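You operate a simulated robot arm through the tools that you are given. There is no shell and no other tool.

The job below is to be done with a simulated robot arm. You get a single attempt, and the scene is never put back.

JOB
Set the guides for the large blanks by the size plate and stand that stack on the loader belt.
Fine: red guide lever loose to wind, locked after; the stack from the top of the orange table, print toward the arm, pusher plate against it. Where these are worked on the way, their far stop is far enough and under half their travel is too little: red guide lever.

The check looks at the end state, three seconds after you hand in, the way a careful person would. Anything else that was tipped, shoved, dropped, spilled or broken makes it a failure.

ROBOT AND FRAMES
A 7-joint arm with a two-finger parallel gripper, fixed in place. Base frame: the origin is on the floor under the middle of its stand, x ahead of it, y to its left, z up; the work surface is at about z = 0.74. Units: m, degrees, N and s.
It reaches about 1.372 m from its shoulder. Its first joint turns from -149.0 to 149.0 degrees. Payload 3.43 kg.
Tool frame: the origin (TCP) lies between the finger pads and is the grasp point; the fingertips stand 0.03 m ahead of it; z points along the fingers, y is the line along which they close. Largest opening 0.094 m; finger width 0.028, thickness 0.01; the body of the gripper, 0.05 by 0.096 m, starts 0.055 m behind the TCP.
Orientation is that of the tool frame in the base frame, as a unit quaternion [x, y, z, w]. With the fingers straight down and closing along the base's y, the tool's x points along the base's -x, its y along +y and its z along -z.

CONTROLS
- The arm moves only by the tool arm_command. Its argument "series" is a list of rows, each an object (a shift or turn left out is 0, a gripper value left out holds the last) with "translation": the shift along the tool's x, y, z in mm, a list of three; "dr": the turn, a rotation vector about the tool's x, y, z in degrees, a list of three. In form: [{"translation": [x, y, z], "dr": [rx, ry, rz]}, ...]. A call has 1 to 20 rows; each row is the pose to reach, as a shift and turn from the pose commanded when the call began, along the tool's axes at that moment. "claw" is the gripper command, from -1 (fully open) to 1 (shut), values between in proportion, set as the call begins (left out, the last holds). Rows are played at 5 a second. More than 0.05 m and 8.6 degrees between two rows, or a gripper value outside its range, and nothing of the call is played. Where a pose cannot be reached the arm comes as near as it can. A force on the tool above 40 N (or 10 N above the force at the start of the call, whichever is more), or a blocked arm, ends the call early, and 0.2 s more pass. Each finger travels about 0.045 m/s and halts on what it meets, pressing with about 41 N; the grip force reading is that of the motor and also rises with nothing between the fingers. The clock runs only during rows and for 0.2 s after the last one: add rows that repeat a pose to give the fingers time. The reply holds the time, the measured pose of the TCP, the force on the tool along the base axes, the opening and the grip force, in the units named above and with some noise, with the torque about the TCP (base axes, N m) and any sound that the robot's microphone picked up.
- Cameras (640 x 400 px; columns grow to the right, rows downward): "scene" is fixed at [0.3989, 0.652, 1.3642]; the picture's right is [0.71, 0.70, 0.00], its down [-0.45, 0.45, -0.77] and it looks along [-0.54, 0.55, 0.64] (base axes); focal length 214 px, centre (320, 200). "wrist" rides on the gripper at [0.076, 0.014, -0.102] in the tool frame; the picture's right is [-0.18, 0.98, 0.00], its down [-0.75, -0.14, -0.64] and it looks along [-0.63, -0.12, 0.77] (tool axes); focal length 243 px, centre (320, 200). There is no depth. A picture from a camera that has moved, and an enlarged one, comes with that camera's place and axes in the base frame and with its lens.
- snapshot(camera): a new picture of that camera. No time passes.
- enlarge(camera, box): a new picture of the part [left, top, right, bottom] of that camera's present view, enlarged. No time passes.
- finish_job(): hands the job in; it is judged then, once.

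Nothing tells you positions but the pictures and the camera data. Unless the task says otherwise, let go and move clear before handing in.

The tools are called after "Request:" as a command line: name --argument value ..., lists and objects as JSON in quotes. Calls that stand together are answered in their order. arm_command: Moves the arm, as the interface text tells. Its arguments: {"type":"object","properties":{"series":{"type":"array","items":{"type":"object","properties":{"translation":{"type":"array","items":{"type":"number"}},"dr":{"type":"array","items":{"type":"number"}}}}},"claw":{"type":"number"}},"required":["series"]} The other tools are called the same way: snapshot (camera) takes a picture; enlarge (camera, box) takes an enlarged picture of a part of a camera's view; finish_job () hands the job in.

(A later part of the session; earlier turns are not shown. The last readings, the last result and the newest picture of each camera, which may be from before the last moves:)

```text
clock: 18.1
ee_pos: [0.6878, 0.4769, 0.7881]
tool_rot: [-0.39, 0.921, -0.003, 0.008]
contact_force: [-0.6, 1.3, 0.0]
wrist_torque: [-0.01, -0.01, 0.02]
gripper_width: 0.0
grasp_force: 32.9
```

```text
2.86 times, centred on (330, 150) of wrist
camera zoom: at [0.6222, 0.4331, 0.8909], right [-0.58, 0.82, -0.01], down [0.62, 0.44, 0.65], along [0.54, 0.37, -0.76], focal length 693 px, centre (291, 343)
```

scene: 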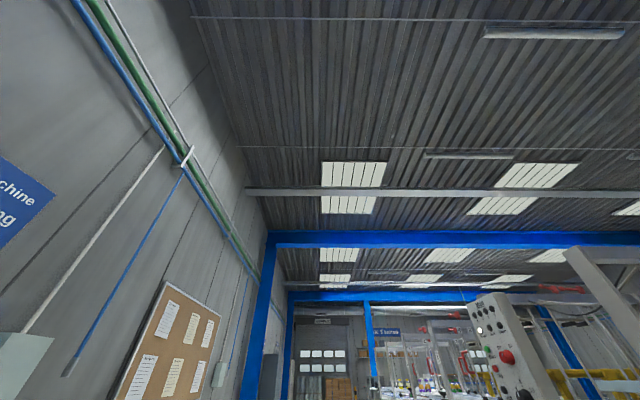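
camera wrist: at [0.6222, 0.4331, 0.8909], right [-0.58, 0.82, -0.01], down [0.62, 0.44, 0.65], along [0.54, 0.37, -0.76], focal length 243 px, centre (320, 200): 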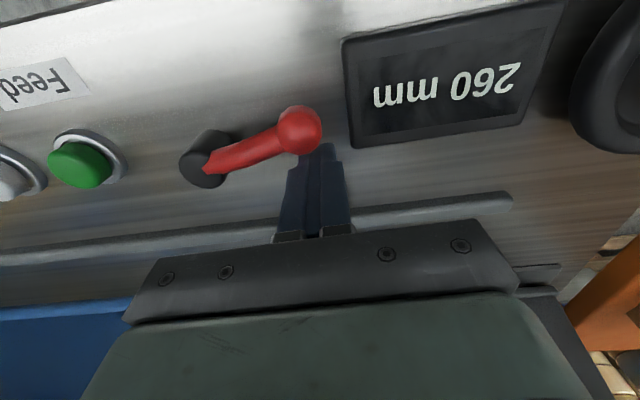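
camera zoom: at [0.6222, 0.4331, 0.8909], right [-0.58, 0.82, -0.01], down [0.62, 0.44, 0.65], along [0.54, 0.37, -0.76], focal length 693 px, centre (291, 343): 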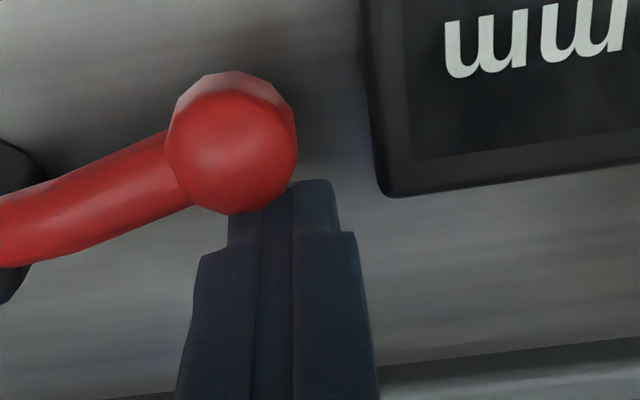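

The lever is swinging toward the arm. I'll follow its arc to the far stop.

Request:
arm_command --series '[{"translation": [10, 0.5, 0]}, {"translation": [20, 1, 0]}, {"translation": [29, -1, 0]}, {"translation": [37, -3, 0]}, {"translation": [45, -7, 0]}, {"translation": [52.6, -12, 0]}, {"translation": [60, -19, 0]}, {"translation": [66.5, -27.5, 0]}, {"translation": [71, -37, 0]}, {"translation": [75, -47, 0]}]'

Request:
snapshot --camera "wrist"

Request:
enlarge --camera "wrist" --box '[220, 80, 440, 220]'

```text
clock: 20.2
ee_pos: [0.6637, 0.4063, 0.7897]
tool_rot: [-0.392, 0.92, 0.005, 0.008]
contact_force: [-6.0, 10.6, 3.1]
wrist_torque: [0.16, 0.11, -0.04]
gripper_width: 0.0
grasp_force: 33.0
stopped in row 10: the force on the tool passed its limit at 49 N (the readings are from after the stop); the commanded pose is now the measured one
```

```text
taken
camera wrist: at [0.5981, 0.3596, 0.8911], right [-0.58, 0.81, 0.01], down [0.62, 0.43, 0.66], along [0.53, 0.39, -0.76], focal length 243 px, centre (320, 200)
```

wrist: 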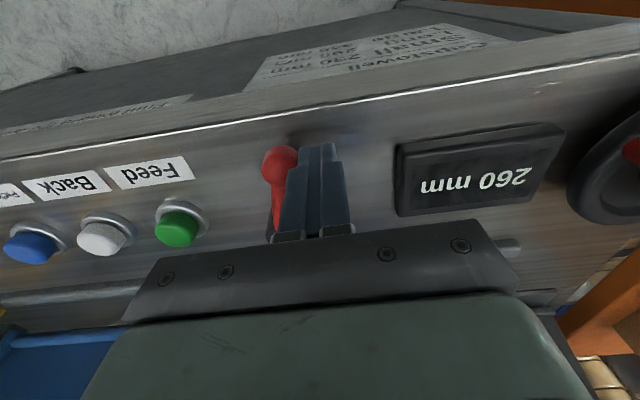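

```text
2.86 times, centred on (330, 150) of wrist
camera zoom: at [0.5981, 0.3596, 0.8911], right [-0.58, 0.81, 0.01], down [0.62, 0.43, 0.66], along [0.53, 0.39, -0.76], focal length 693 px, centre (291, 343)
```

zoom: 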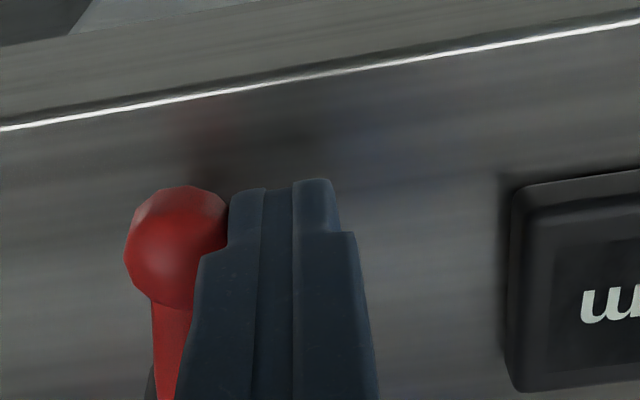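

The lever is now pointing toward the arm and has hit its far stop. I'll back off, lift clear and check it along with the handwheel.

Request:
arm_command --claw -0.2 --series '[{"translation": [0, 15, 0]}, {"translation": [0, 20, -40]}, {"translation": [0, 40, -80]}, {"translation": [0, 70, -110]}, {"translation": [0, 110, -130]}, {"translation": [0, 150, -140]}, {"translation": [0, 180, -150]}]'

Request:
snapshot --camera "wrist"

Request:
enlarge --camera "wrist" --box '[100, 20, 420, 220]'

Request:
enlarge --camera "wrist" --box '[300, 0, 640, 212]'

```text
clock: 21.8
ee_pos: [0.5353, 0.5264, 0.9394]
tool_rot: [-0.392, 0.92, 0.006, 0.008]
contact_force: [-0.3, 0.5, -1.2]
wrist_torque: [0.01, 0.0, -0.01]
gripper_width: 0.0563
grasp_force: 0.1
```

```text
taken
camera wrist: at [0.4696, 0.481, 1.0414], right [-0.58, 0.81, 0.01], down [0.62, 0.44, 0.66], along [0.53, 0.38, -0.76], focal length 243 px, centre (320, 200)
```

wrist: 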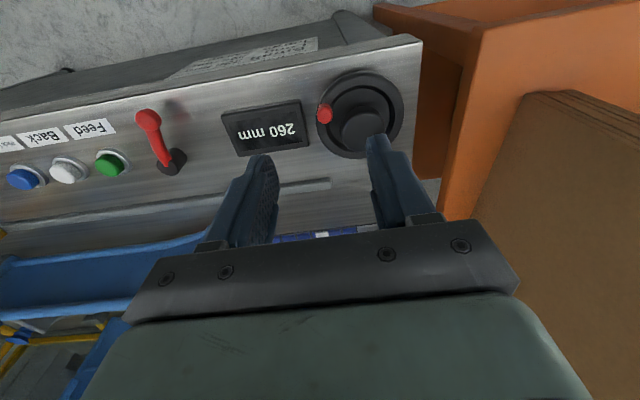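

```text
2.00 times, centred on (260, 120) of wrist
camera zoom: at [0.4696, 0.481, 1.0414], right [-0.58, 0.81, 0.01], down [0.62, 0.44, 0.66], along [0.53, 0.38, -0.76], focal length 485 px, centre (440, 360)
```

zoom: 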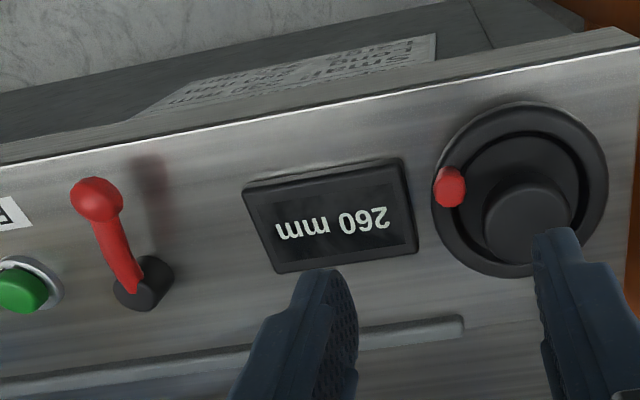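

```text
1.88 times, centred on (470, 106) of wrist
camera zoom: at [0.4696, 0.481, 1.0414], right [-0.58, 0.81, 0.01], down [0.62, 0.44, 0.66], along [0.53, 0.38, -0.76], focal length 457 px, centre (38, 377)
```

zoom: 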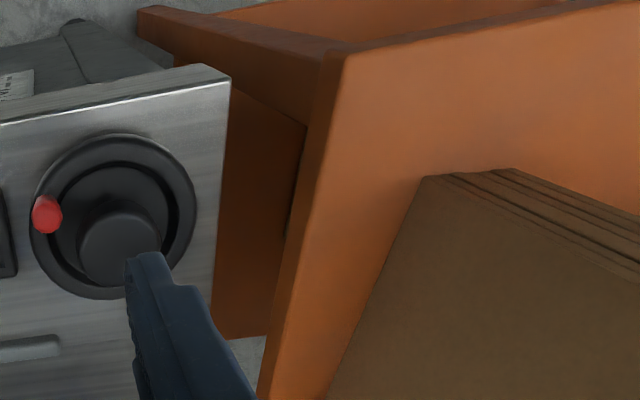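

The lever is loose. Next is the handwheel: its red knob sits about 45 mm off the wheel centre, beside a central dome. I'll close the fingers and take a nearer look so I can push the knob around accurately.

Request:
arm_command --claw 1 --series '[{"translation": [0, 18, 15]}, {"translation": [10, 36, 30]}, {"translation": [10, 36, 45]}, {"translation": [10, 36, 60]}]'

Request:
snapshot --camera "wrist"

Request:
enlarge --camera "wrist" --box '[220, 40, 460, 190]'

```text
clock: 22.8
ee_pos: [0.501, 0.543, 0.8802]
tool_rot: [-0.392, 0.92, 0.005, 0.007]
contact_force: [0.3, -0.3, 0.4]
wrist_torque: [-0.01, -0.02, 0.01]
gripper_width: 0.0001
grasp_force: 27.2
```

```text
taken
camera wrist: at [0.4354, 0.4986, 0.9807], right [-0.58, 0.81, 0.01], down [0.62, 0.44, 0.66], along [0.53, 0.38, -0.76], focal length 243 px, centre (320, 200)
```

wrist: 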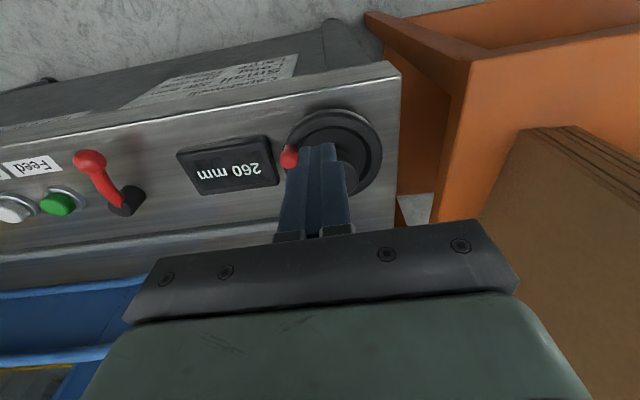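

```text
2.67 times, centred on (340, 115) of wrist
camera zoom: at [0.4354, 0.4986, 0.9807], right [-0.58, 0.81, 0.01], down [0.62, 0.44, 0.66], along [0.53, 0.38, -0.76], focal length 647 px, centre (267, 427)
```

zoom: 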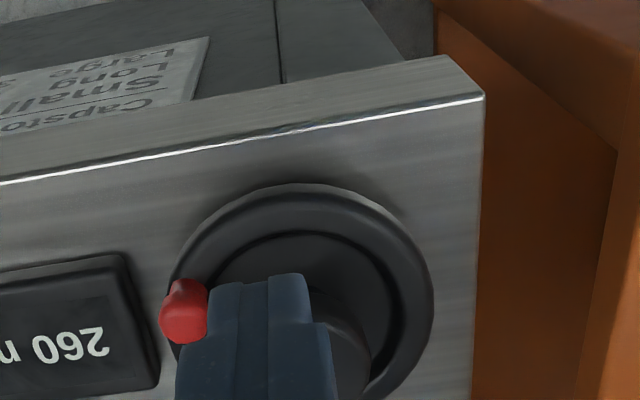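

Request:
arm_command --series '[{"translation": [-10, -6, 20]}, {"translation": [-10, -6, 40]}, {"translation": [-10, -6, 60]}, {"translation": [-10, -6, 70]}, {"translation": [-10, -6, 76]}]'

Request:
snapshot --camera "wrist"

Request:
enlarge --camera "wrist" --box '[200, 60, 440, 240]'

```text
clock: 24.0
ee_pos: [0.5136, 0.55, 0.8037]
tool_rot: [-0.391, 0.92, 0.006, 0.008]
contact_force: [0.0, 0.0, -0.7]
wrist_torque: [0.0, -0.04, 0.01]
gripper_width: 0.0
grasp_force: 32.7
```

```text
taken
camera wrist: at [0.4478, 0.5037, 0.9043], right [-0.58, 0.81, 0.01], down [0.62, 0.44, 0.66], along [0.53, 0.38, -0.76], focal length 243 px, centre (320, 200)
```

wrist: 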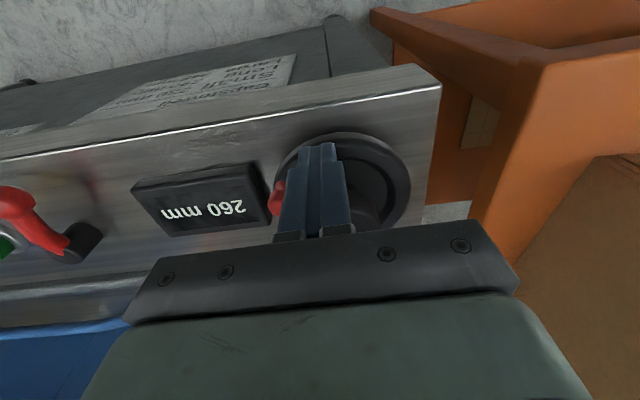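

```text
2.22 times, centred on (320, 150) of wrist
camera zoom: at [0.4478, 0.5037, 0.9043], right [-0.58, 0.81, 0.01], down [0.62, 0.44, 0.66], along [0.53, 0.38, -0.76], focal length 539 px, centre (320, 311)
```

zoom: 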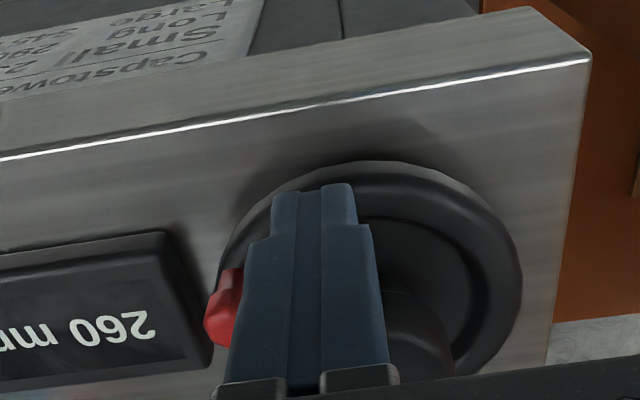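

Request:
arm_command --series '[{"translation": [10, -8, 0]}, {"translation": [10, -16, 0]}, {"translation": [2, -17, 0]}, {"translation": [-6, -17, 0]}, {"translation": [-11.5, -22, 0]}, {"translation": [-17.8, -25.6, 0]}, {"translation": [-24.7, -28, 0]}]'

Request:
snapshot --camera "wrist"

Request:
enlarge --camera "wrist" --box '[120, 80, 440, 240]'

```text
clock: 25.6
ee_pos: [0.55, 0.5482, 0.8048]
tool_rot: [-0.392, 0.92, 0.005, 0.008]
contact_force: [0.2, -0.4, 0.0]
wrist_torque: [0.01, -0.03, 0.03]
gripper_width: 0.0
grasp_force: 33.2
```

```text
taken
camera wrist: at [0.4846, 0.5026, 0.9065], right [-0.58, 0.81, 0.01], down [0.62, 0.44, 0.66], along [0.53, 0.39, -0.76], focal length 243 px, centre (320, 200)
```

wrist: 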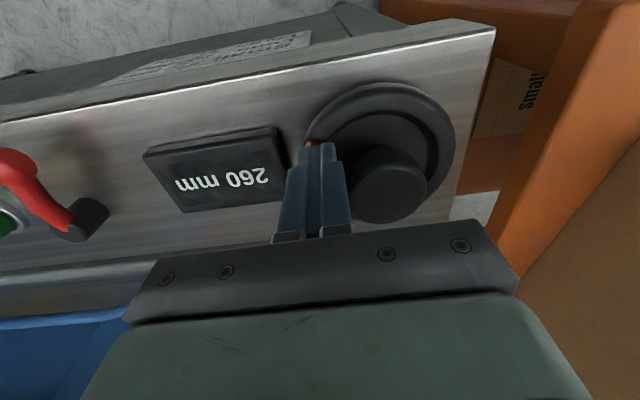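

```text
2.00 times, centred on (280, 160) of wrist
camera zoom: at [0.4846, 0.5026, 0.9065], right [-0.58, 0.81, 0.01], down [0.62, 0.44, 0.66], along [0.53, 0.39, -0.76], focal length 485 px, centre (400, 280)
```

zoom: 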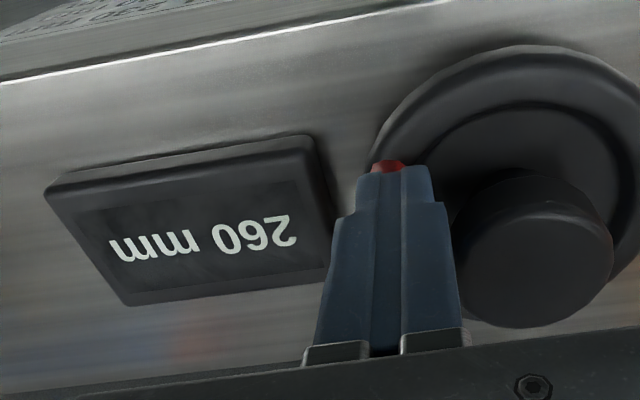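

Request:
enlarge --camera "wrist" --box '[270, 110, 350, 170]'

Request:
enlarge --camera "wrist" --box '[270, 60, 480, 240]'

```text
6.67 times, centred on (310, 140) of wrist
camera zoom: at [0.4846, 0.5026, 0.9065], right [-0.58, 0.81, 0.01], down [0.62, 0.44, 0.66], along [0.53, 0.39, -0.76], focal length 1618 px, centre (387, 600)
```

zoom: 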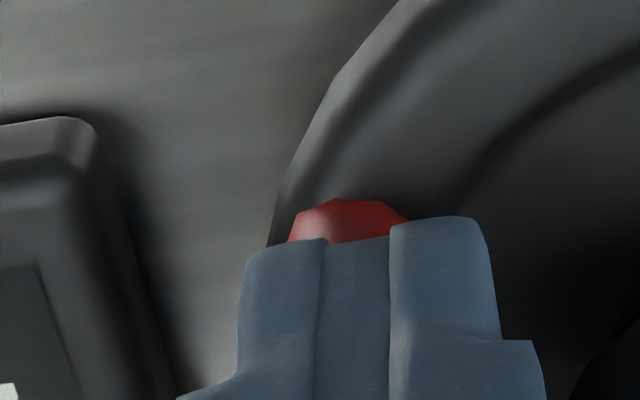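

```text
2.22 times, centred on (375, 150) of wrist
camera zoom: at [0.4846, 0.5026, 0.9065], right [-0.58, 0.81, 0.01], down [0.62, 0.44, 0.66], along [0.53, 0.39, -0.76], focal length 539 px, centre (198, 311)
```

zoom: 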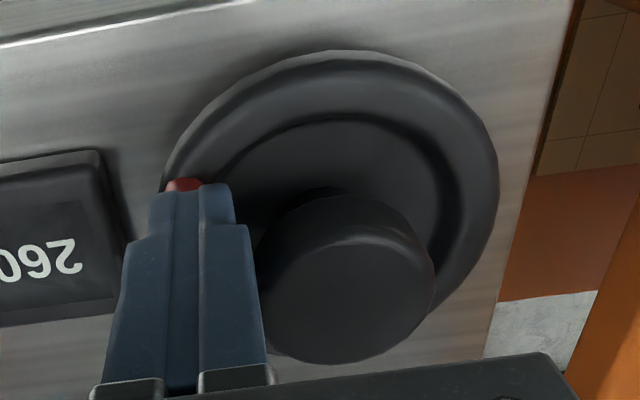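

Request:
arm_command --series '[{"translation": [0, 0, -30]}, {"translation": [0, 0, -60]}, {"translation": [40, 10, -70]}]'

Request:
snapshot --camera "wrist"

Request:
enlarge --camera "wrist" --box '[180, 20, 420, 200]'

```text
clock: 26.4
ee_pos: [0.5138, 0.524, 0.8729]
tool_rot: [-0.391, 0.92, 0.005, 0.007]
contact_force: [1.2, 0.5, -0.2]
wrist_torque: [0.01, 0.01, 0.0]
gripper_width: 0.0001
grasp_force: 33.1
```

```text
taken
camera wrist: at [0.4489, 0.4792, 0.9746], right [-0.58, 0.81, 0.01], down [0.62, 0.44, 0.66], along [0.53, 0.38, -0.76], focal length 243 px, centre (320, 200)
```

wrist: 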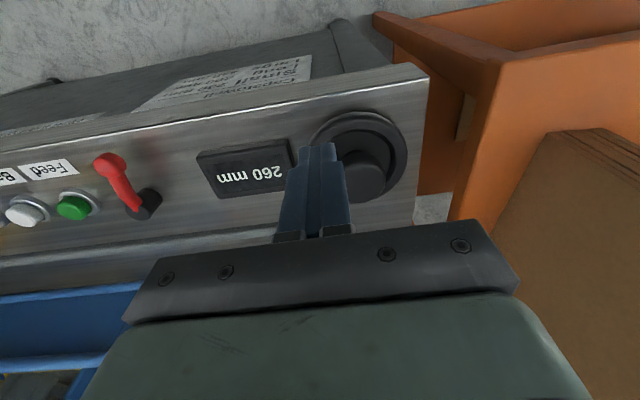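

```text
2.22 times, centred on (300, 110) of wrist
camera zoom: at [0.4489, 0.4792, 0.9746], right [-0.58, 0.81, 0.01], down [0.62, 0.44, 0.66], along [0.53, 0.38, -0.76], focal length 539 px, centre (364, 400)
```

zoom: 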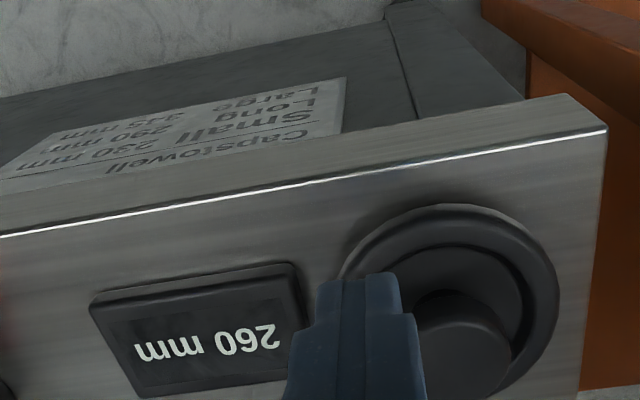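

Request:
arm_command --claw -0.3 --series '[{"translation": [20, 15, -20]}, {"translation": [20, 15, -20]}, {"translation": [20, 15, -20]}, {"translation": [20, 15, -20]}]'

Request:
enlarge --camera "wrist" --box '[180, 20, 420, 200]'

Request:
enlarge --camera "wrist" --box '[270, 80, 370, 155]'

```text
clock: 27.4
ee_pos: [0.4881, 0.5203, 0.8945]
tool_rot: [-0.391, 0.92, 0.006, 0.008]
contact_force: [-1.0, 0.3, -0.1]
wrist_torque: [-0.03, 0.02, -0.02]
gripper_width: 0.0609
grasp_force: 0.0
```

```text
2.22 times, centred on (300, 110) of wrist
camera zoom: at [0.423, 0.4753, 0.995], right [-0.58, 0.81, 0.01], down [0.62, 0.44, 0.66], along [0.53, 0.38, -0.76], focal length 539 px, centre (364, 400)
```

zoom: 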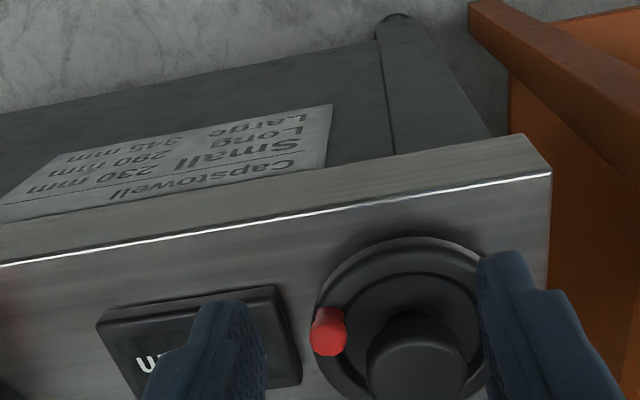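

```text
5.33 times, centred on (320, 118) of wrist
camera zoom: at [0.423, 0.4753, 0.995], right [-0.58, 0.81, 0.01], down [0.62, 0.44, 0.66], along [0.53, 0.38, -0.76], focal length 1294 px, centre (320, 640)
```

zoom: 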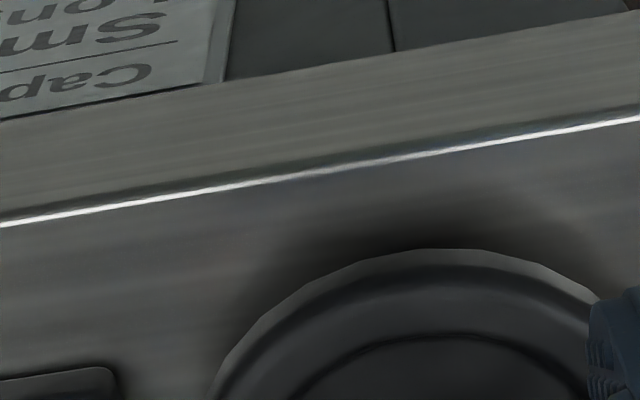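

The knob didn't move, so the finger passed just over it. I'll rotate the tool so the fingers straddle the knob tangentially and grip it instead.

Request:
arm_command --claw -0.1 --series '[{"translation": [-7, -3, 0], "dr": [0, 0, -8]}, {"translation": [-14, -6, 0], "dr": [0, 0, -16]}, {"translation": [-21, -9, 5], "dr": [0, 0, -24]}, {"translation": [-28, -12, 10], "dr": [0, 0, -32]}, {"translation": [-35, -15, 15], "dr": [0, 0, -40]}, {"translation": [-42, -18, 20], "dr": [0, 0, -48]}, {"translation": [-49, -21, 25], "dr": [0, 0, -56]}, {"translation": [-56.5, -24, 30], "dr": [0, 0, -64]}]'

Request:
snapshot --camera "wrist"

Request:
enlarge --camera "wrist" --box '[220, 60, 420, 210]'

```text
clock: 29.2
ee_pos: [0.5451, 0.5461, 0.864]
tool_rot: [0.82, -0.572, 0.0, -0.01]
contact_force: [0.0, -0.5, -0.1]
wrist_torque: [-0.02, -0.01, 0.02]
gripper_width: 0.0519
grasp_force: 0.1
```

```text
taken
camera wrist: at [0.5572, 0.4681, 0.9661], right [-0.99, -0.17, -0.01], down [-0.14, 0.75, 0.65], along [-0.1, 0.64, -0.76], focal length 243 px, centre (320, 200)
```

wrist: 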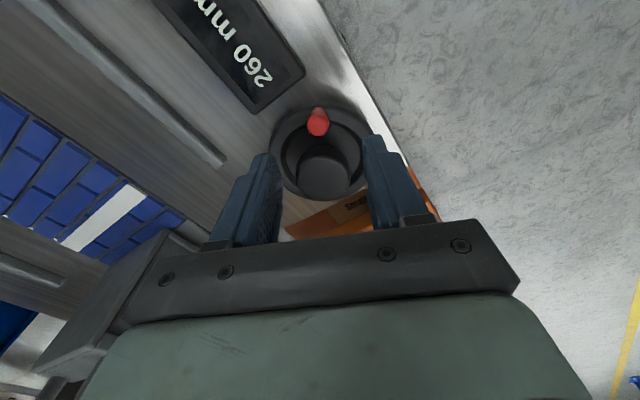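

```text
2.67 times, centred on (320, 135) of wrist
camera zoom: at [0.5572, 0.4681, 0.9661], right [-0.99, -0.17, -0.01], down [-0.14, 0.75, 0.65], along [-0.1, 0.64, -0.76], focal length 647 px, centre (320, 373)
```

zoom: 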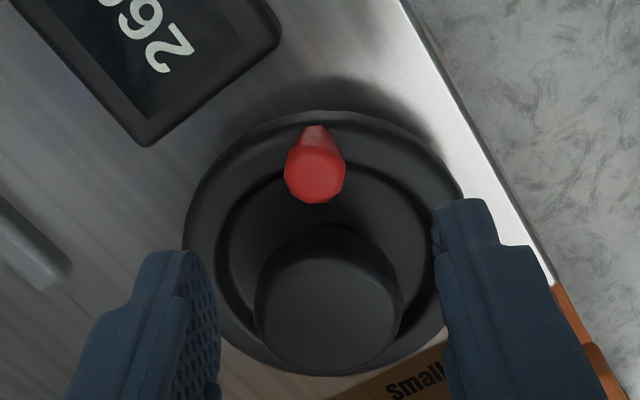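

The view is clear now: knob, dome and display are all visible from here. I'll centre on the knob, come down and close on it.

Request:
arm_command --series '[{"translation": [-4, -3, 20]}, {"translation": [-4, -3, 40]}, {"translation": [-4, -3, 55]}, {"translation": [-4, -3, 67]}, {"translation": [-4, -3, 70]}]'

Request:
snapshot --camera "wrist"

Request:
enlarge --camera "wrist" --box '[220, 100, 420, 250]'

```text
clock: 30.3
ee_pos: [0.5476, 0.5511, 0.8007]
tool_rot: [0.819, -0.573, 0.0, -0.01]
contact_force: [0.7, -2.6, 14.1]
wrist_torque: [-0.17, 0.41, 0.03]
gripper_width: 0.0522
grasp_force: 0.0
stopped in row 5: the force on the tool passed its limit at 51 N (the readings are from after the stop); the commanded pose is now the measured one
```

```text
taken
camera wrist: at [0.559, 0.4735, 0.902], right [-0.99, -0.17, -0.01], down [-0.13, 0.74, 0.65], along [-0.1, 0.65, -0.76], focal length 243 px, centre (320, 200)
```

wrist: 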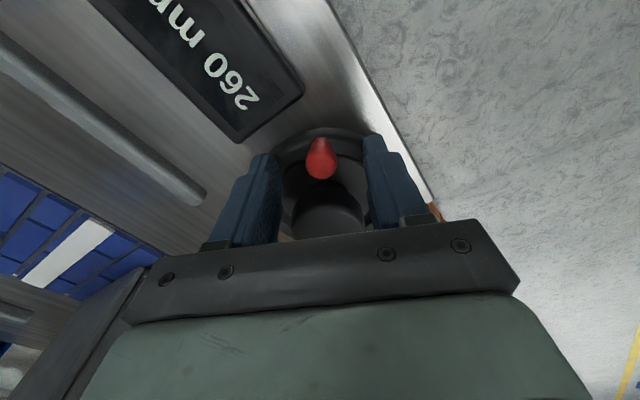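

```text
2.67 times, centred on (320, 175) of wrist
camera zoom: at [0.559, 0.4735, 0.902], right [-0.99, -0.17, -0.01], down [-0.13, 0.74, 0.65], along [-0.1, 0.65, -0.76], focal length 647 px, centre (320, 267)
```

zoom: 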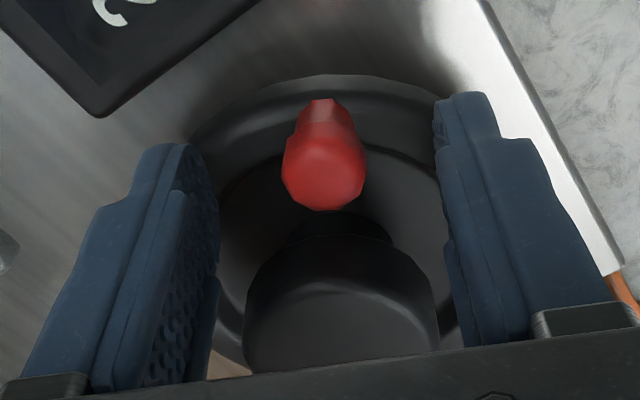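

Request:
arm_command --claw 1 --series '[{"translation": [0, 0, -2]}, {"translation": [0, 0, -2.5]}, {"translation": [0, 0, -2.5]}, {"translation": [0, 0, -2.5]}, {"translation": [0, 0, -2.5]}]'

Request:
enlarge --camera "wrist" --box '[220, 100, 420, 250]'

```text
clock: 31.5
ee_pos: [0.5493, 0.5509, 0.8027]
tool_rot: [0.819, -0.573, 0.0, -0.011]
contact_force: [0.5, -5.0, -1.3]
wrist_torque: [-0.04, 0.0, 0.02]
gripper_width: 0.0001
grasp_force: 33.1
```

```text
2.67 times, centred on (320, 175) of wrist
camera zoom: at [0.5597, 0.4732, 0.9031], right [-0.99, -0.17, -0.01], down [-0.13, 0.75, 0.65], along [-0.1, 0.65, -0.76], focal length 647 px, centre (320, 267)
```

zoom: 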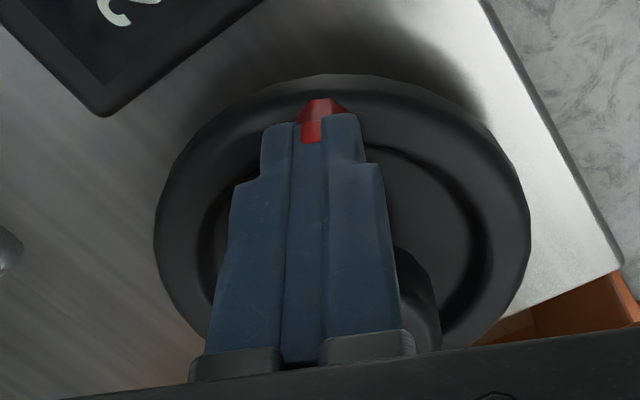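

The fingers closed without catching the knob and only brushed the central dome, so the dome is the solid part to hold. I'll lift, open and centre over it so I can grip it and twist.

Request:
arm_command --claw -0.6 --series '[{"translation": [0, 0, -25]}, {"translation": [0, 0, -50]}, {"translation": [-19, 0, -60]}, {"translation": [-38, 0, -60]}, {"translation": [-38, 0, -60]}]'

Request:
snapshot --camera "wrist"

Request:
enlarge --camera "wrist" --box '[220, 60, 420, 210]'

```text
clock: 32.7
ee_pos: [0.5349, 0.5862, 0.8629]
tool_rot: [0.82, -0.573, -0.001, -0.01]
contact_force: [-0.9, -0.3, -0.9]
wrist_torque: [0.0, 0.03, 0.0]
gripper_width: 0.0753
grasp_force: 0.1
```

```text
taken
camera wrist: at [0.546, 0.508, 0.9635], right [-0.99, -0.17, -0.01], down [-0.13, 0.74, 0.65], along [-0.1, 0.65, -0.76], focal length 243 px, centre (320, 200)
```

wrist: 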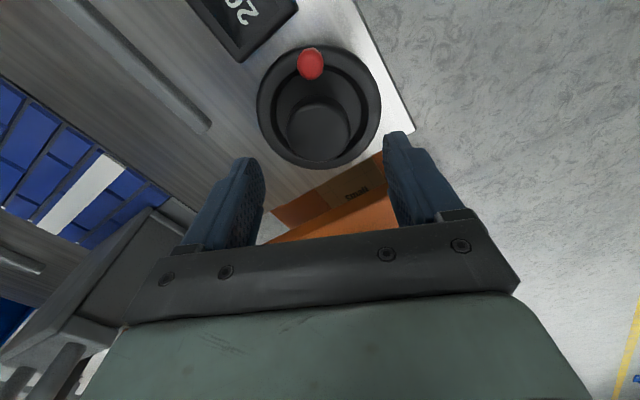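

```text
2.67 times, centred on (320, 135) of wrist
camera zoom: at [0.546, 0.508, 0.9635], right [-0.99, -0.17, -0.01], down [-0.13, 0.74, 0.65], along [-0.1, 0.65, -0.76], focal length 647 px, centre (320, 373)
```

zoom: 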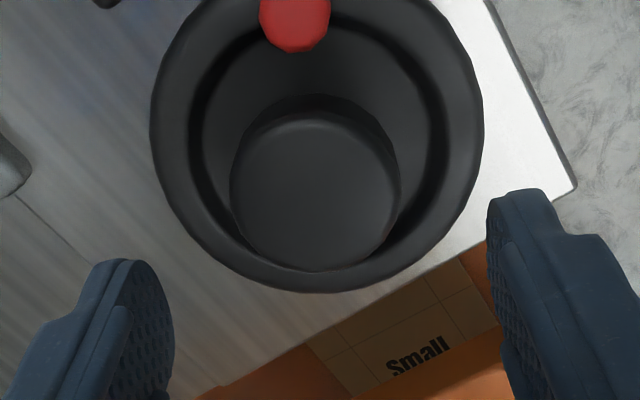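

The hub is a cylinder about 52 mm across that stands slightly proud of the rim. I'll descend centred on it, grip, and check the width reading.

Request:
arm_command --series '[{"translation": [-8, -3, 20]}, {"translation": [-8, -3, 40]}, {"translation": [-8, -3, 52]}, {"translation": [-8, -3, 59]}]'

Request:
arm_command --claw 1 --series '[{"translation": [0, 0, 0]}, {"translation": [0, 0, 0]}, {"translation": [0, 0, 0]}, {"translation": [0, 0, 0]}]'

Request:
snapshot --camera "wrist"

Request:
enlarge --camera "wrist" --box '[220, 60, 420, 210]'

```text
clock: 33.7
ee_pos: [0.5356, 0.5955, 0.8034]
tool_rot: [0.819, -0.574, 0.0, -0.011]
contact_force: [-0.3, -1.0, -0.5]
wrist_torque: [-0.01, -0.02, -0.01]
gripper_width: 0.0753
grasp_force: 0.1
```

```text
clock: 34.7
ee_pos: [0.5342, 0.5944, 0.8029]
tool_rot: [0.82, -0.572, -0.001, -0.009]
contact_force: [-15.1, -4.2, -5.2]
wrist_torque: [0.05, 0.34, -0.08]
gripper_width: 0.0472
grasp_force: 44.7
```

```text
taken
camera wrist: at [0.5452, 0.5176, 0.905], right [-0.99, -0.17, -0.01], down [-0.13, 0.75, 0.65], along [-0.1, 0.65, -0.76], focal length 243 px, centre (320, 200)
```

wrist: 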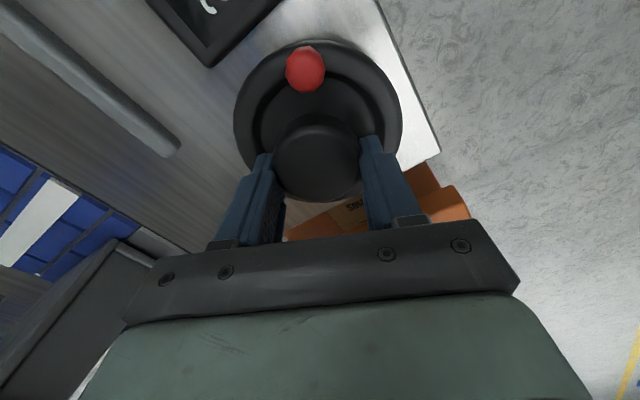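

```text
2.67 times, centred on (320, 135) of wrist
camera zoom: at [0.5452, 0.5176, 0.905], right [-0.99, -0.17, -0.01], down [-0.13, 0.75, 0.65], along [-0.1, 0.65, -0.76], focal length 647 px, centre (320, 373)
```

zoom: 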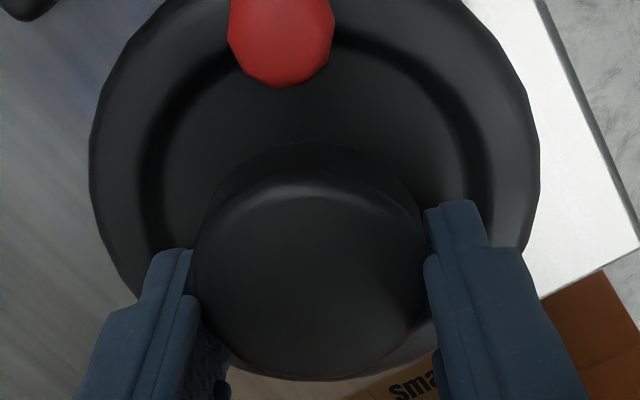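

The hub is gripped (47 mm, about 45 N). I'll twist it a bit and read the display.

Request:
arm_command --series '[{"dr": [0, 0, 5]}, {"dr": [0, 0, 10]}, {"dr": [0, 0, 16]}, {"dr": [0, 0, 22]}, {"dr": [0, 0, 28]}, {"dr": [0, 0, 34]}, {"dr": [0, 0, 40]}]'

Request:
snapshot --camera "wrist"

Request:
enlarge --camera "wrist" --box '[160, 0, 420, 180]'

```text
clock: 36.3
ee_pos: [0.541, 0.5952, 0.8036]
tool_rot: [-0.573, 0.819, 0.002, 0.012]
contact_force: [37.5, -5.5, -3.3]
wrist_torque: [-0.46, -0.13, 0.39]
gripper_width: 0.0473
grasp_force: 44.9
```

```text
taken
camera wrist: at [0.4975, 0.5275, 0.9045], right [-0.86, 0.51, -0.01], down [0.38, 0.65, 0.66], along [0.34, 0.56, -0.75], focal length 243 px, centre (320, 200)
```

wrist: 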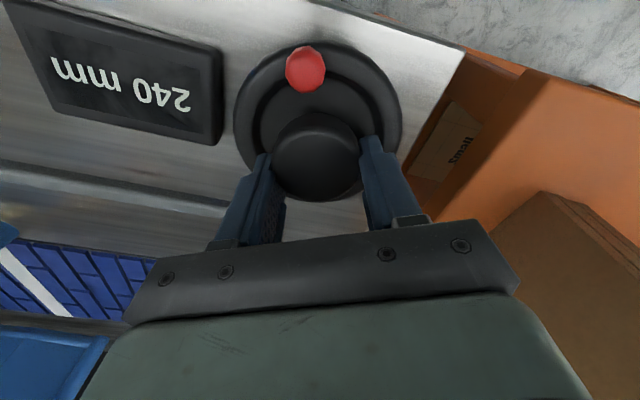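

```text
2.22 times, centred on (290, 90) of wrist
camera zoom: at [0.4975, 0.5275, 0.9045], right [-0.86, 0.51, -0.01], down [0.38, 0.65, 0.66], along [0.34, 0.56, -0.75], focal length 539 px, centre (387, 444)
```

zoom: 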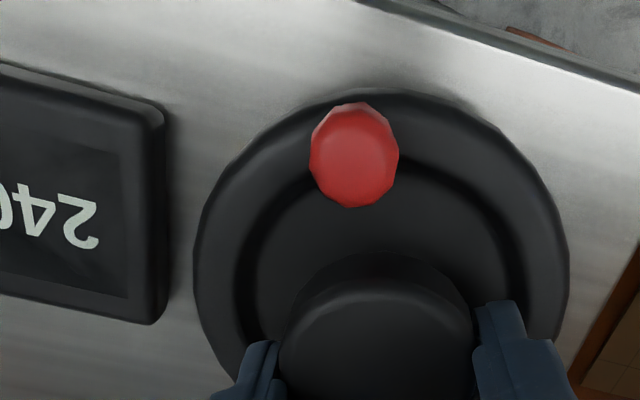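

The grip works: 40° clockwise took the display from 260 to 240, so winding counter-clockwise opens the guides at about 0.5 mm per degree. I'll wind counter-clockwise now, correcting for the hub sitting about 10 mm off the tool centre.

Request:
arm_command --series '[{"translation": [-0.95, -4.4, 0], "dr": [0, 0, -6]}, {"translation": [-0.8, -3.3, 0], "dr": [0, 0, -12]}, {"translation": [-0.5, -2.3, 0], "dr": [0, 0, -18]}, {"translation": [-0.1, -1.4, 0], "dr": [0, 0, -24]}, {"translation": [0.3, -0.45, 0], "dr": [0, 0, -30]}, {"translation": [0.9, 0.4, 0], "dr": [0, 0, -36]}, {"translation": [1.5, 1.2, 0], "dr": [0, 0, -42]}, {"translation": [2.3, 2, 0], "dr": [0, 0, -48]}, {"translation": [3.1, 2.6, 0], "dr": [0, 0, -54]}, {"translation": [3.95, 3.2, 0], "dr": [0, 0, -60]}]'

Request:
snapshot --camera "wrist"

Request:
enlarge --camera "wrist" --box '[160, 0, 420, 180]'

```text
clock: 38.5
ee_pos: [0.5314, 0.592, 0.8025]
tool_rot: [0.907, -0.421, 0.002, -0.012]
contact_force: [8.9, 3.4, 20.3]
wrist_torque: [0.62, 0.29, 0.02]
gripper_width: 0.0476
grasp_force: 44.9
```

```text
taken
camera wrist: at [0.5676, 0.5247, 0.9053], right [-0.87, -0.49, -0.02], down [-0.39, 0.65, 0.65], along [-0.31, 0.57, -0.76], focal length 243 px, centre (320, 200)
```

wrist: 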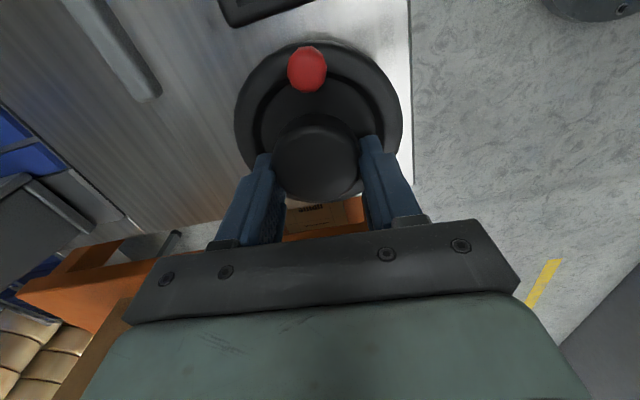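

```text
2.22 times, centred on (290, 90) of wrist
camera zoom: at [0.5676, 0.5247, 0.9053], right [-0.87, -0.49, -0.02], down [-0.39, 0.65, 0.65], along [-0.31, 0.57, -0.76], focal length 539 px, centre (387, 444)
```

zoom: 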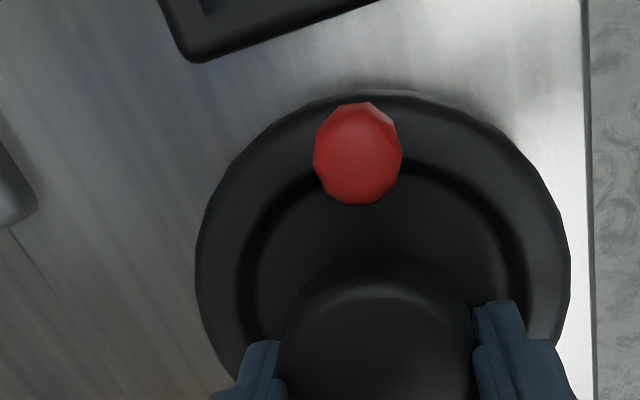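

Request:
arm_command --claw -0.6 --series '[{"translation": [0, 0, 0]}, {"translation": [0, 0, 0]}, {"translation": [0, 0, -20]}, {"translation": [5, 0, -40], "dr": [0, 0, 8]}, {"translation": [10, 0, -40], "dr": [0, 0, 16]}, {"translation": [10, 0, -40], "dr": [0, 0, 24]}, {"translation": [10, 0, -40], "dr": [0, 0, 32]}, {"translation": [10, 0, -40], "dr": [0, 0, 40]}, {"translation": [10, 0, -40], "dr": [0, 0, 48]}, {"translation": [10, 0, -40], "dr": [0, 0, 56]}, {"translation": [10, 0, -40], "dr": [0, 0, 64]}, {"translation": [10, 0, -40], "dr": [0, 0, 72]}, {"translation": [10, 0, -40], "dr": [0, 0, 80]}]'

Request:
snapshot --camera "wrist"

Request:
enlarge --camera "wrist" --box '[80, 20, 420, 220]'

```text
clock: 41.3
ee_pos: [0.5368, 0.5847, 0.8433]
tool_rot: [-0.422, 0.906, 0.006, 0.009]
contact_force: [0.0, -0.1, 0.9]
wrist_torque: [0.02, -0.01, 0.0]
gripper_width: 0.0752
grasp_force: 0.0
```

```text
taken
camera wrist: at [0.4751, 0.5342, 0.9445], right [-0.63, 0.77, 0.01], down [0.59, 0.47, 0.66], along [0.51, 0.42, -0.75], focal length 243 px, centre (320, 200)
```

wrist: 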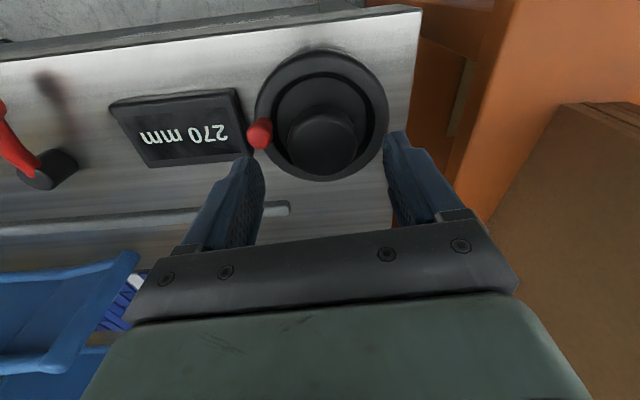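

```text
1.88 times, centred on (250, 120) of wrist
camera zoom: at [0.4751, 0.5342, 0.9445], right [-0.63, 0.77, 0.01], down [0.59, 0.47, 0.66], along [0.51, 0.42, -0.75], focal length 457 px, centre (452, 351)
```

zoom: 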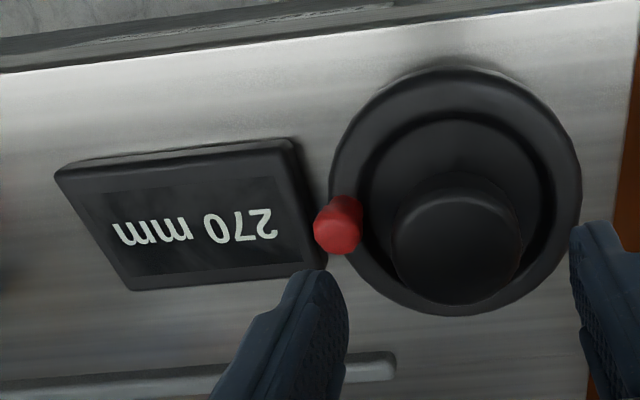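

The display reads exactly 270 mm, so 345 needs 150° more counter-clockwise. I'll wind the wrist back, come down centred on the hub and grip again.

Request:
arm_command --series '[{"dr": [0, 0, 8]}, {"dr": [0, 0, 16]}, {"dr": [0, 0, 24]}, {"dr": [0, 0, 32]}, {"dr": [0, 0, 40]}, {"dr": [0, 0, 48]}, {"dr": [0, 0, 56]}, {"dr": [0, 0, 64]}, {"dr": [0, 0, 72]}, {"translation": [0, 0, 20], "dr": [0, 0, 75]}, {"translation": [0, 0, 34], "dr": [0, 0, 75]}, {"translation": [0, 0, 40], "dr": [0, 0, 75]}]'

Request:
snapshot --camera "wrist"

```text
clock: 43.9
ee_pos: [0.5381, 0.5851, 0.8039]
tool_rot: [0.215, 0.977, 0.01, 0.004]
contact_force: [0.8, 0.3, 0.1]
wrist_torque: [-0.01, 0.01, 0.01]
gripper_width: 0.0754
grasp_force: 0.1
```

```text
taken
camera wrist: at [0.4719, 0.6293, 0.906], right [0.58, 0.81, 0.02], down [0.62, -0.46, 0.64], along [0.53, -0.36, -0.77], focal length 243 px, centre (320, 200)
```

wrist: 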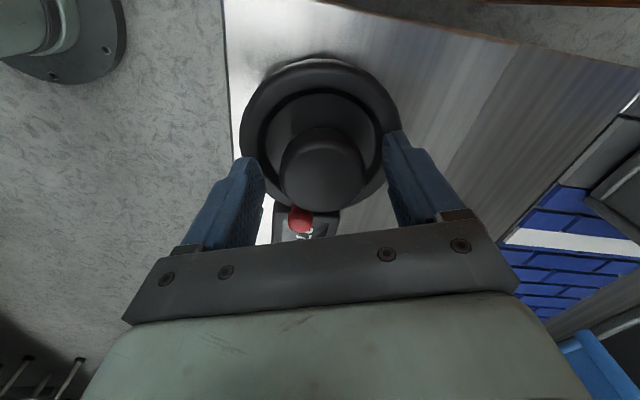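

Request:
arm_command --claw 1 --series '[{"translation": [0, 0, 0]}, {"translation": [0, 0, 0]}, {"translation": [0, 0, 0]}, {"translation": [0, 0, 0]}]'

Request:
arm_command --series '[{"dr": [0, 0, -6]}, {"dr": [0, 0, -14]}, {"dr": [0, 0, -22]}, {"dr": [0, 0, -30]}, {"dr": [0, 0, -38]}, {"dr": [0, 0, -46]}, {"dr": [0, 0, -54]}, {"dr": [0, 0, -62]}, {"dr": [0, 0, -70]}, {"dr": [0, 0, -78]}]'

Request:
snapshot --camera "wrist"

```text
clock: 44.9
ee_pos: [0.5386, 0.5867, 0.8033]
tool_rot: [0.215, 0.976, 0.011, 0.005]
contact_force: [5.5, 11.1, -1.0]
wrist_torque: [0.36, -0.1, -0.01]
gripper_width: 0.0474
grasp_force: 45.1
```

```text
clock: 47.1
ee_pos: [0.5376, 0.5856, 0.8039]
tool_rot: [-0.448, 0.894, 0.005, 0.01]
contact_force: [1.4, 22.6, 16.5]
wrist_torque: [0.53, 0.43, -0.05]
gripper_width: 0.0472
grasp_force: 44.6
```

```text
taken
camera wrist: at [0.478, 0.5328, 0.904], right [-0.68, 0.74, 0.01], down [0.56, 0.51, 0.66], along [0.48, 0.45, -0.75], focal length 243 px, centre (320, 200)
```

wrist: 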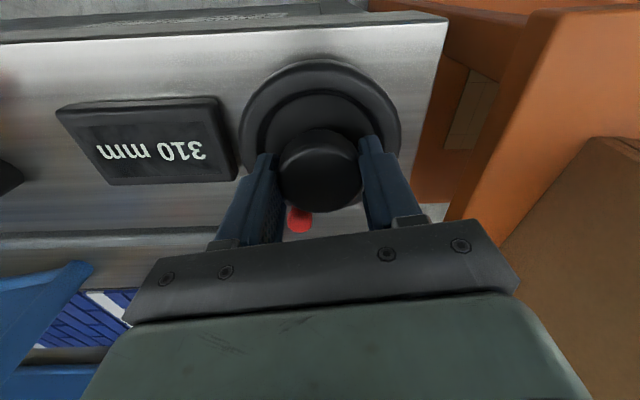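

Request:
enlarge --camera "wrist" --box '[50, 90, 250, 200]'

Request:
arm_command --series '[{"dr": [0, 0, -4]}, {"dr": [0, 0, -8]}, {"dr": [0, 0, -14]}, {"dr": [0, 0, -20]}, {"dr": [0, 0, -25]}, {"dr": [0, 0, -30]}]'

Request:
enlarge --camera "wrist" --box '[50, 0, 250, 200]'

```text
3.20 times, centred on (150, 145) of wrist
camera zoom: at [0.478, 0.5328, 0.904], right [-0.68, 0.74, 0.01], down [0.56, 0.51, 0.66], along [0.48, 0.45, -0.75], focal length 776 px, centre (864, 376)
```

zoom: 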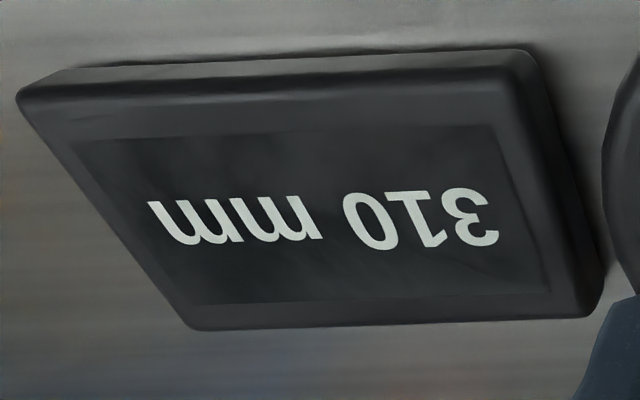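

```text
clock: 48.5
ee_pos: [0.5377, 0.586, 0.8036]
tool_rot: [-0.664, 0.747, 0.004, 0.011]
contact_force: [-3.9, 20.8, 1.6]
wrist_torque: [1.14, 0.02, -0.04]
gripper_width: 0.047
grasp_force: 45.3
```

```text
2.00 times, centred on (150, 100) of wrist
camera zoom: at [0.5121, 0.511, 0.9039], right [-0.95, 0.3, 0.0], down [0.22, 0.72, 0.66], along [0.2, 0.63, -0.75], focal length 485 px, centre (660, 400)
```

zoom: 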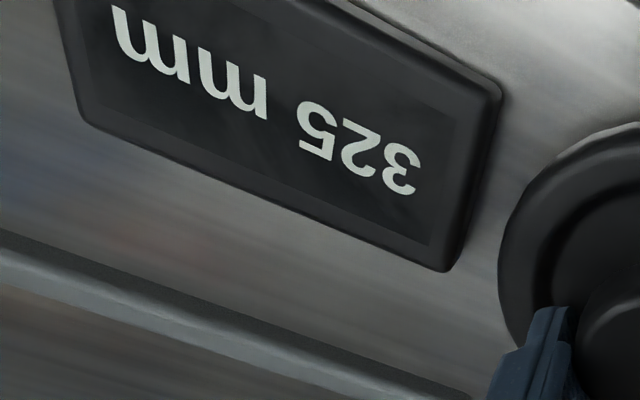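

The display steps in 5 mm, and by angle I'm at about 324. I'll keep winding and watch where it changes over so I can land in the middle of 345.

Request:
arm_command --series '[{"dr": [0, 0, -6]}, {"dr": [0, 0, -12]}, {"dr": [0, 0, -18]}, {"dr": [0, 0, -24]}, {"dr": [0, 0, -30]}, {"dr": [0, 0, -34]}]'

Request:
snapshot --camera "wrist"

Request:
enlarge --camera "wrist" --box '[160, 0, 360, 120]'

```text
clock: 49.9
ee_pos: [0.5369, 0.5858, 0.8026]
tool_rot: [0.854, -0.52, 0.0, -0.01]
contact_force: [-2.0, 20.0, -10.9]
wrist_torque: [1.0, 0.56, -0.06]
gripper_width: 0.0468
grasp_force: 45.8
```

```text
taken
camera wrist: at [0.5578, 0.5104, 0.9047], right [-0.96, -0.29, -0.02], down [-0.23, 0.72, 0.65], along [-0.18, 0.63, -0.76], focal length 243 px, centre (320, 200)
```

wrist: 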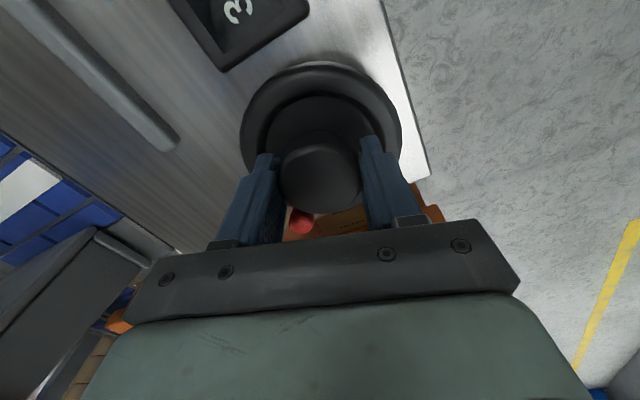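

```text
3.20 times, centred on (260, 60) of wrist
camera zoom: at [0.5578, 0.5104, 0.9047], right [-0.96, -0.29, -0.02], down [-0.23, 0.72, 0.65], along [-0.18, 0.63, -0.76], focal length 776 px, centre (512, 648)
```

zoom: 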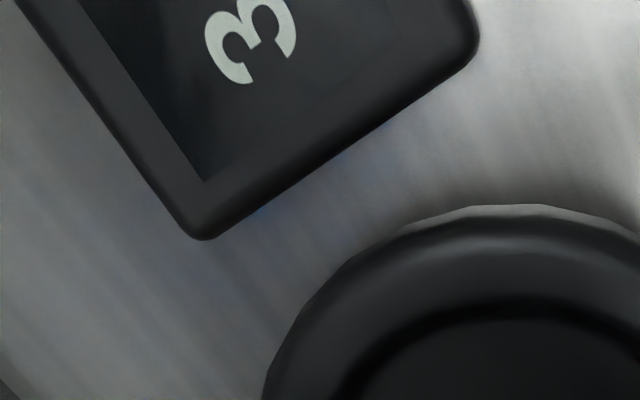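

Request:
arm_command --claw -0.6 --series '[{"translation": [0, 0, 0]}, {"translation": [0, 0, 0]}, {"translation": [0, 0, -20]}, {"translation": [0, 0, -30], "dr": [0, 0, 8]}, {"translation": [0, 0, -30], "dr": [0, 0, 16]}, {"translation": [0, 0, -30], "dr": [0, 0, 24]}, {"translation": [0, 0, -30], "dr": [0, 0, 32]}, {"translation": [0, 0, -30], "dr": [0, 0, 40]}, {"translation": [0, 0, -30], "dr": [0, 0, 48]}, {"translation": [0, 0, -30], "dr": [0, 0, 56]}, {"translation": [0, 0, -30], "dr": [0, 0, 64]}, {"translation": [0, 0, -30], "dr": [0, 0, 70]}]'

Request:
snapshot --camera "wrist"

Request:
enlarge --camera "wrist" --box '[60, 60, 260, 200]'

```text
clock: 52.5
ee_pos: [0.5378, 0.5852, 0.8322]
tool_rot: [-0.398, 0.917, 0.005, 0.008]
contact_force: [-0.5, -0.3, 0.1]
wrist_torque: [0.02, 0.0, 0.01]
gripper_width: 0.0753
grasp_force: 0.0
```

```text
taken
camera wrist: at [0.4726, 0.5377, 0.9343], right [-0.59, 0.8, 0.01], down [0.61, 0.44, 0.66], along [0.53, 0.39, -0.75], focal length 243 px, centre (320, 200)
```

wrist: 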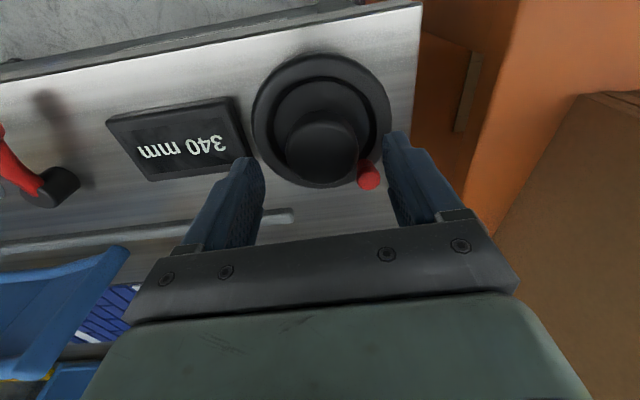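

```text
2.86 times, centred on (160, 130) of wrist
camera zoom: at [0.4726, 0.5377, 0.9343], right [-0.59, 0.8, 0.01], down [0.61, 0.44, 0.66], along [0.53, 0.39, -0.75], focal length 693 px, centre (777, 400)
```

zoom: 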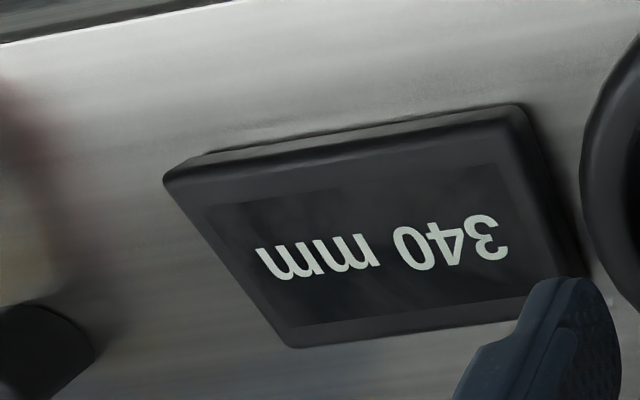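

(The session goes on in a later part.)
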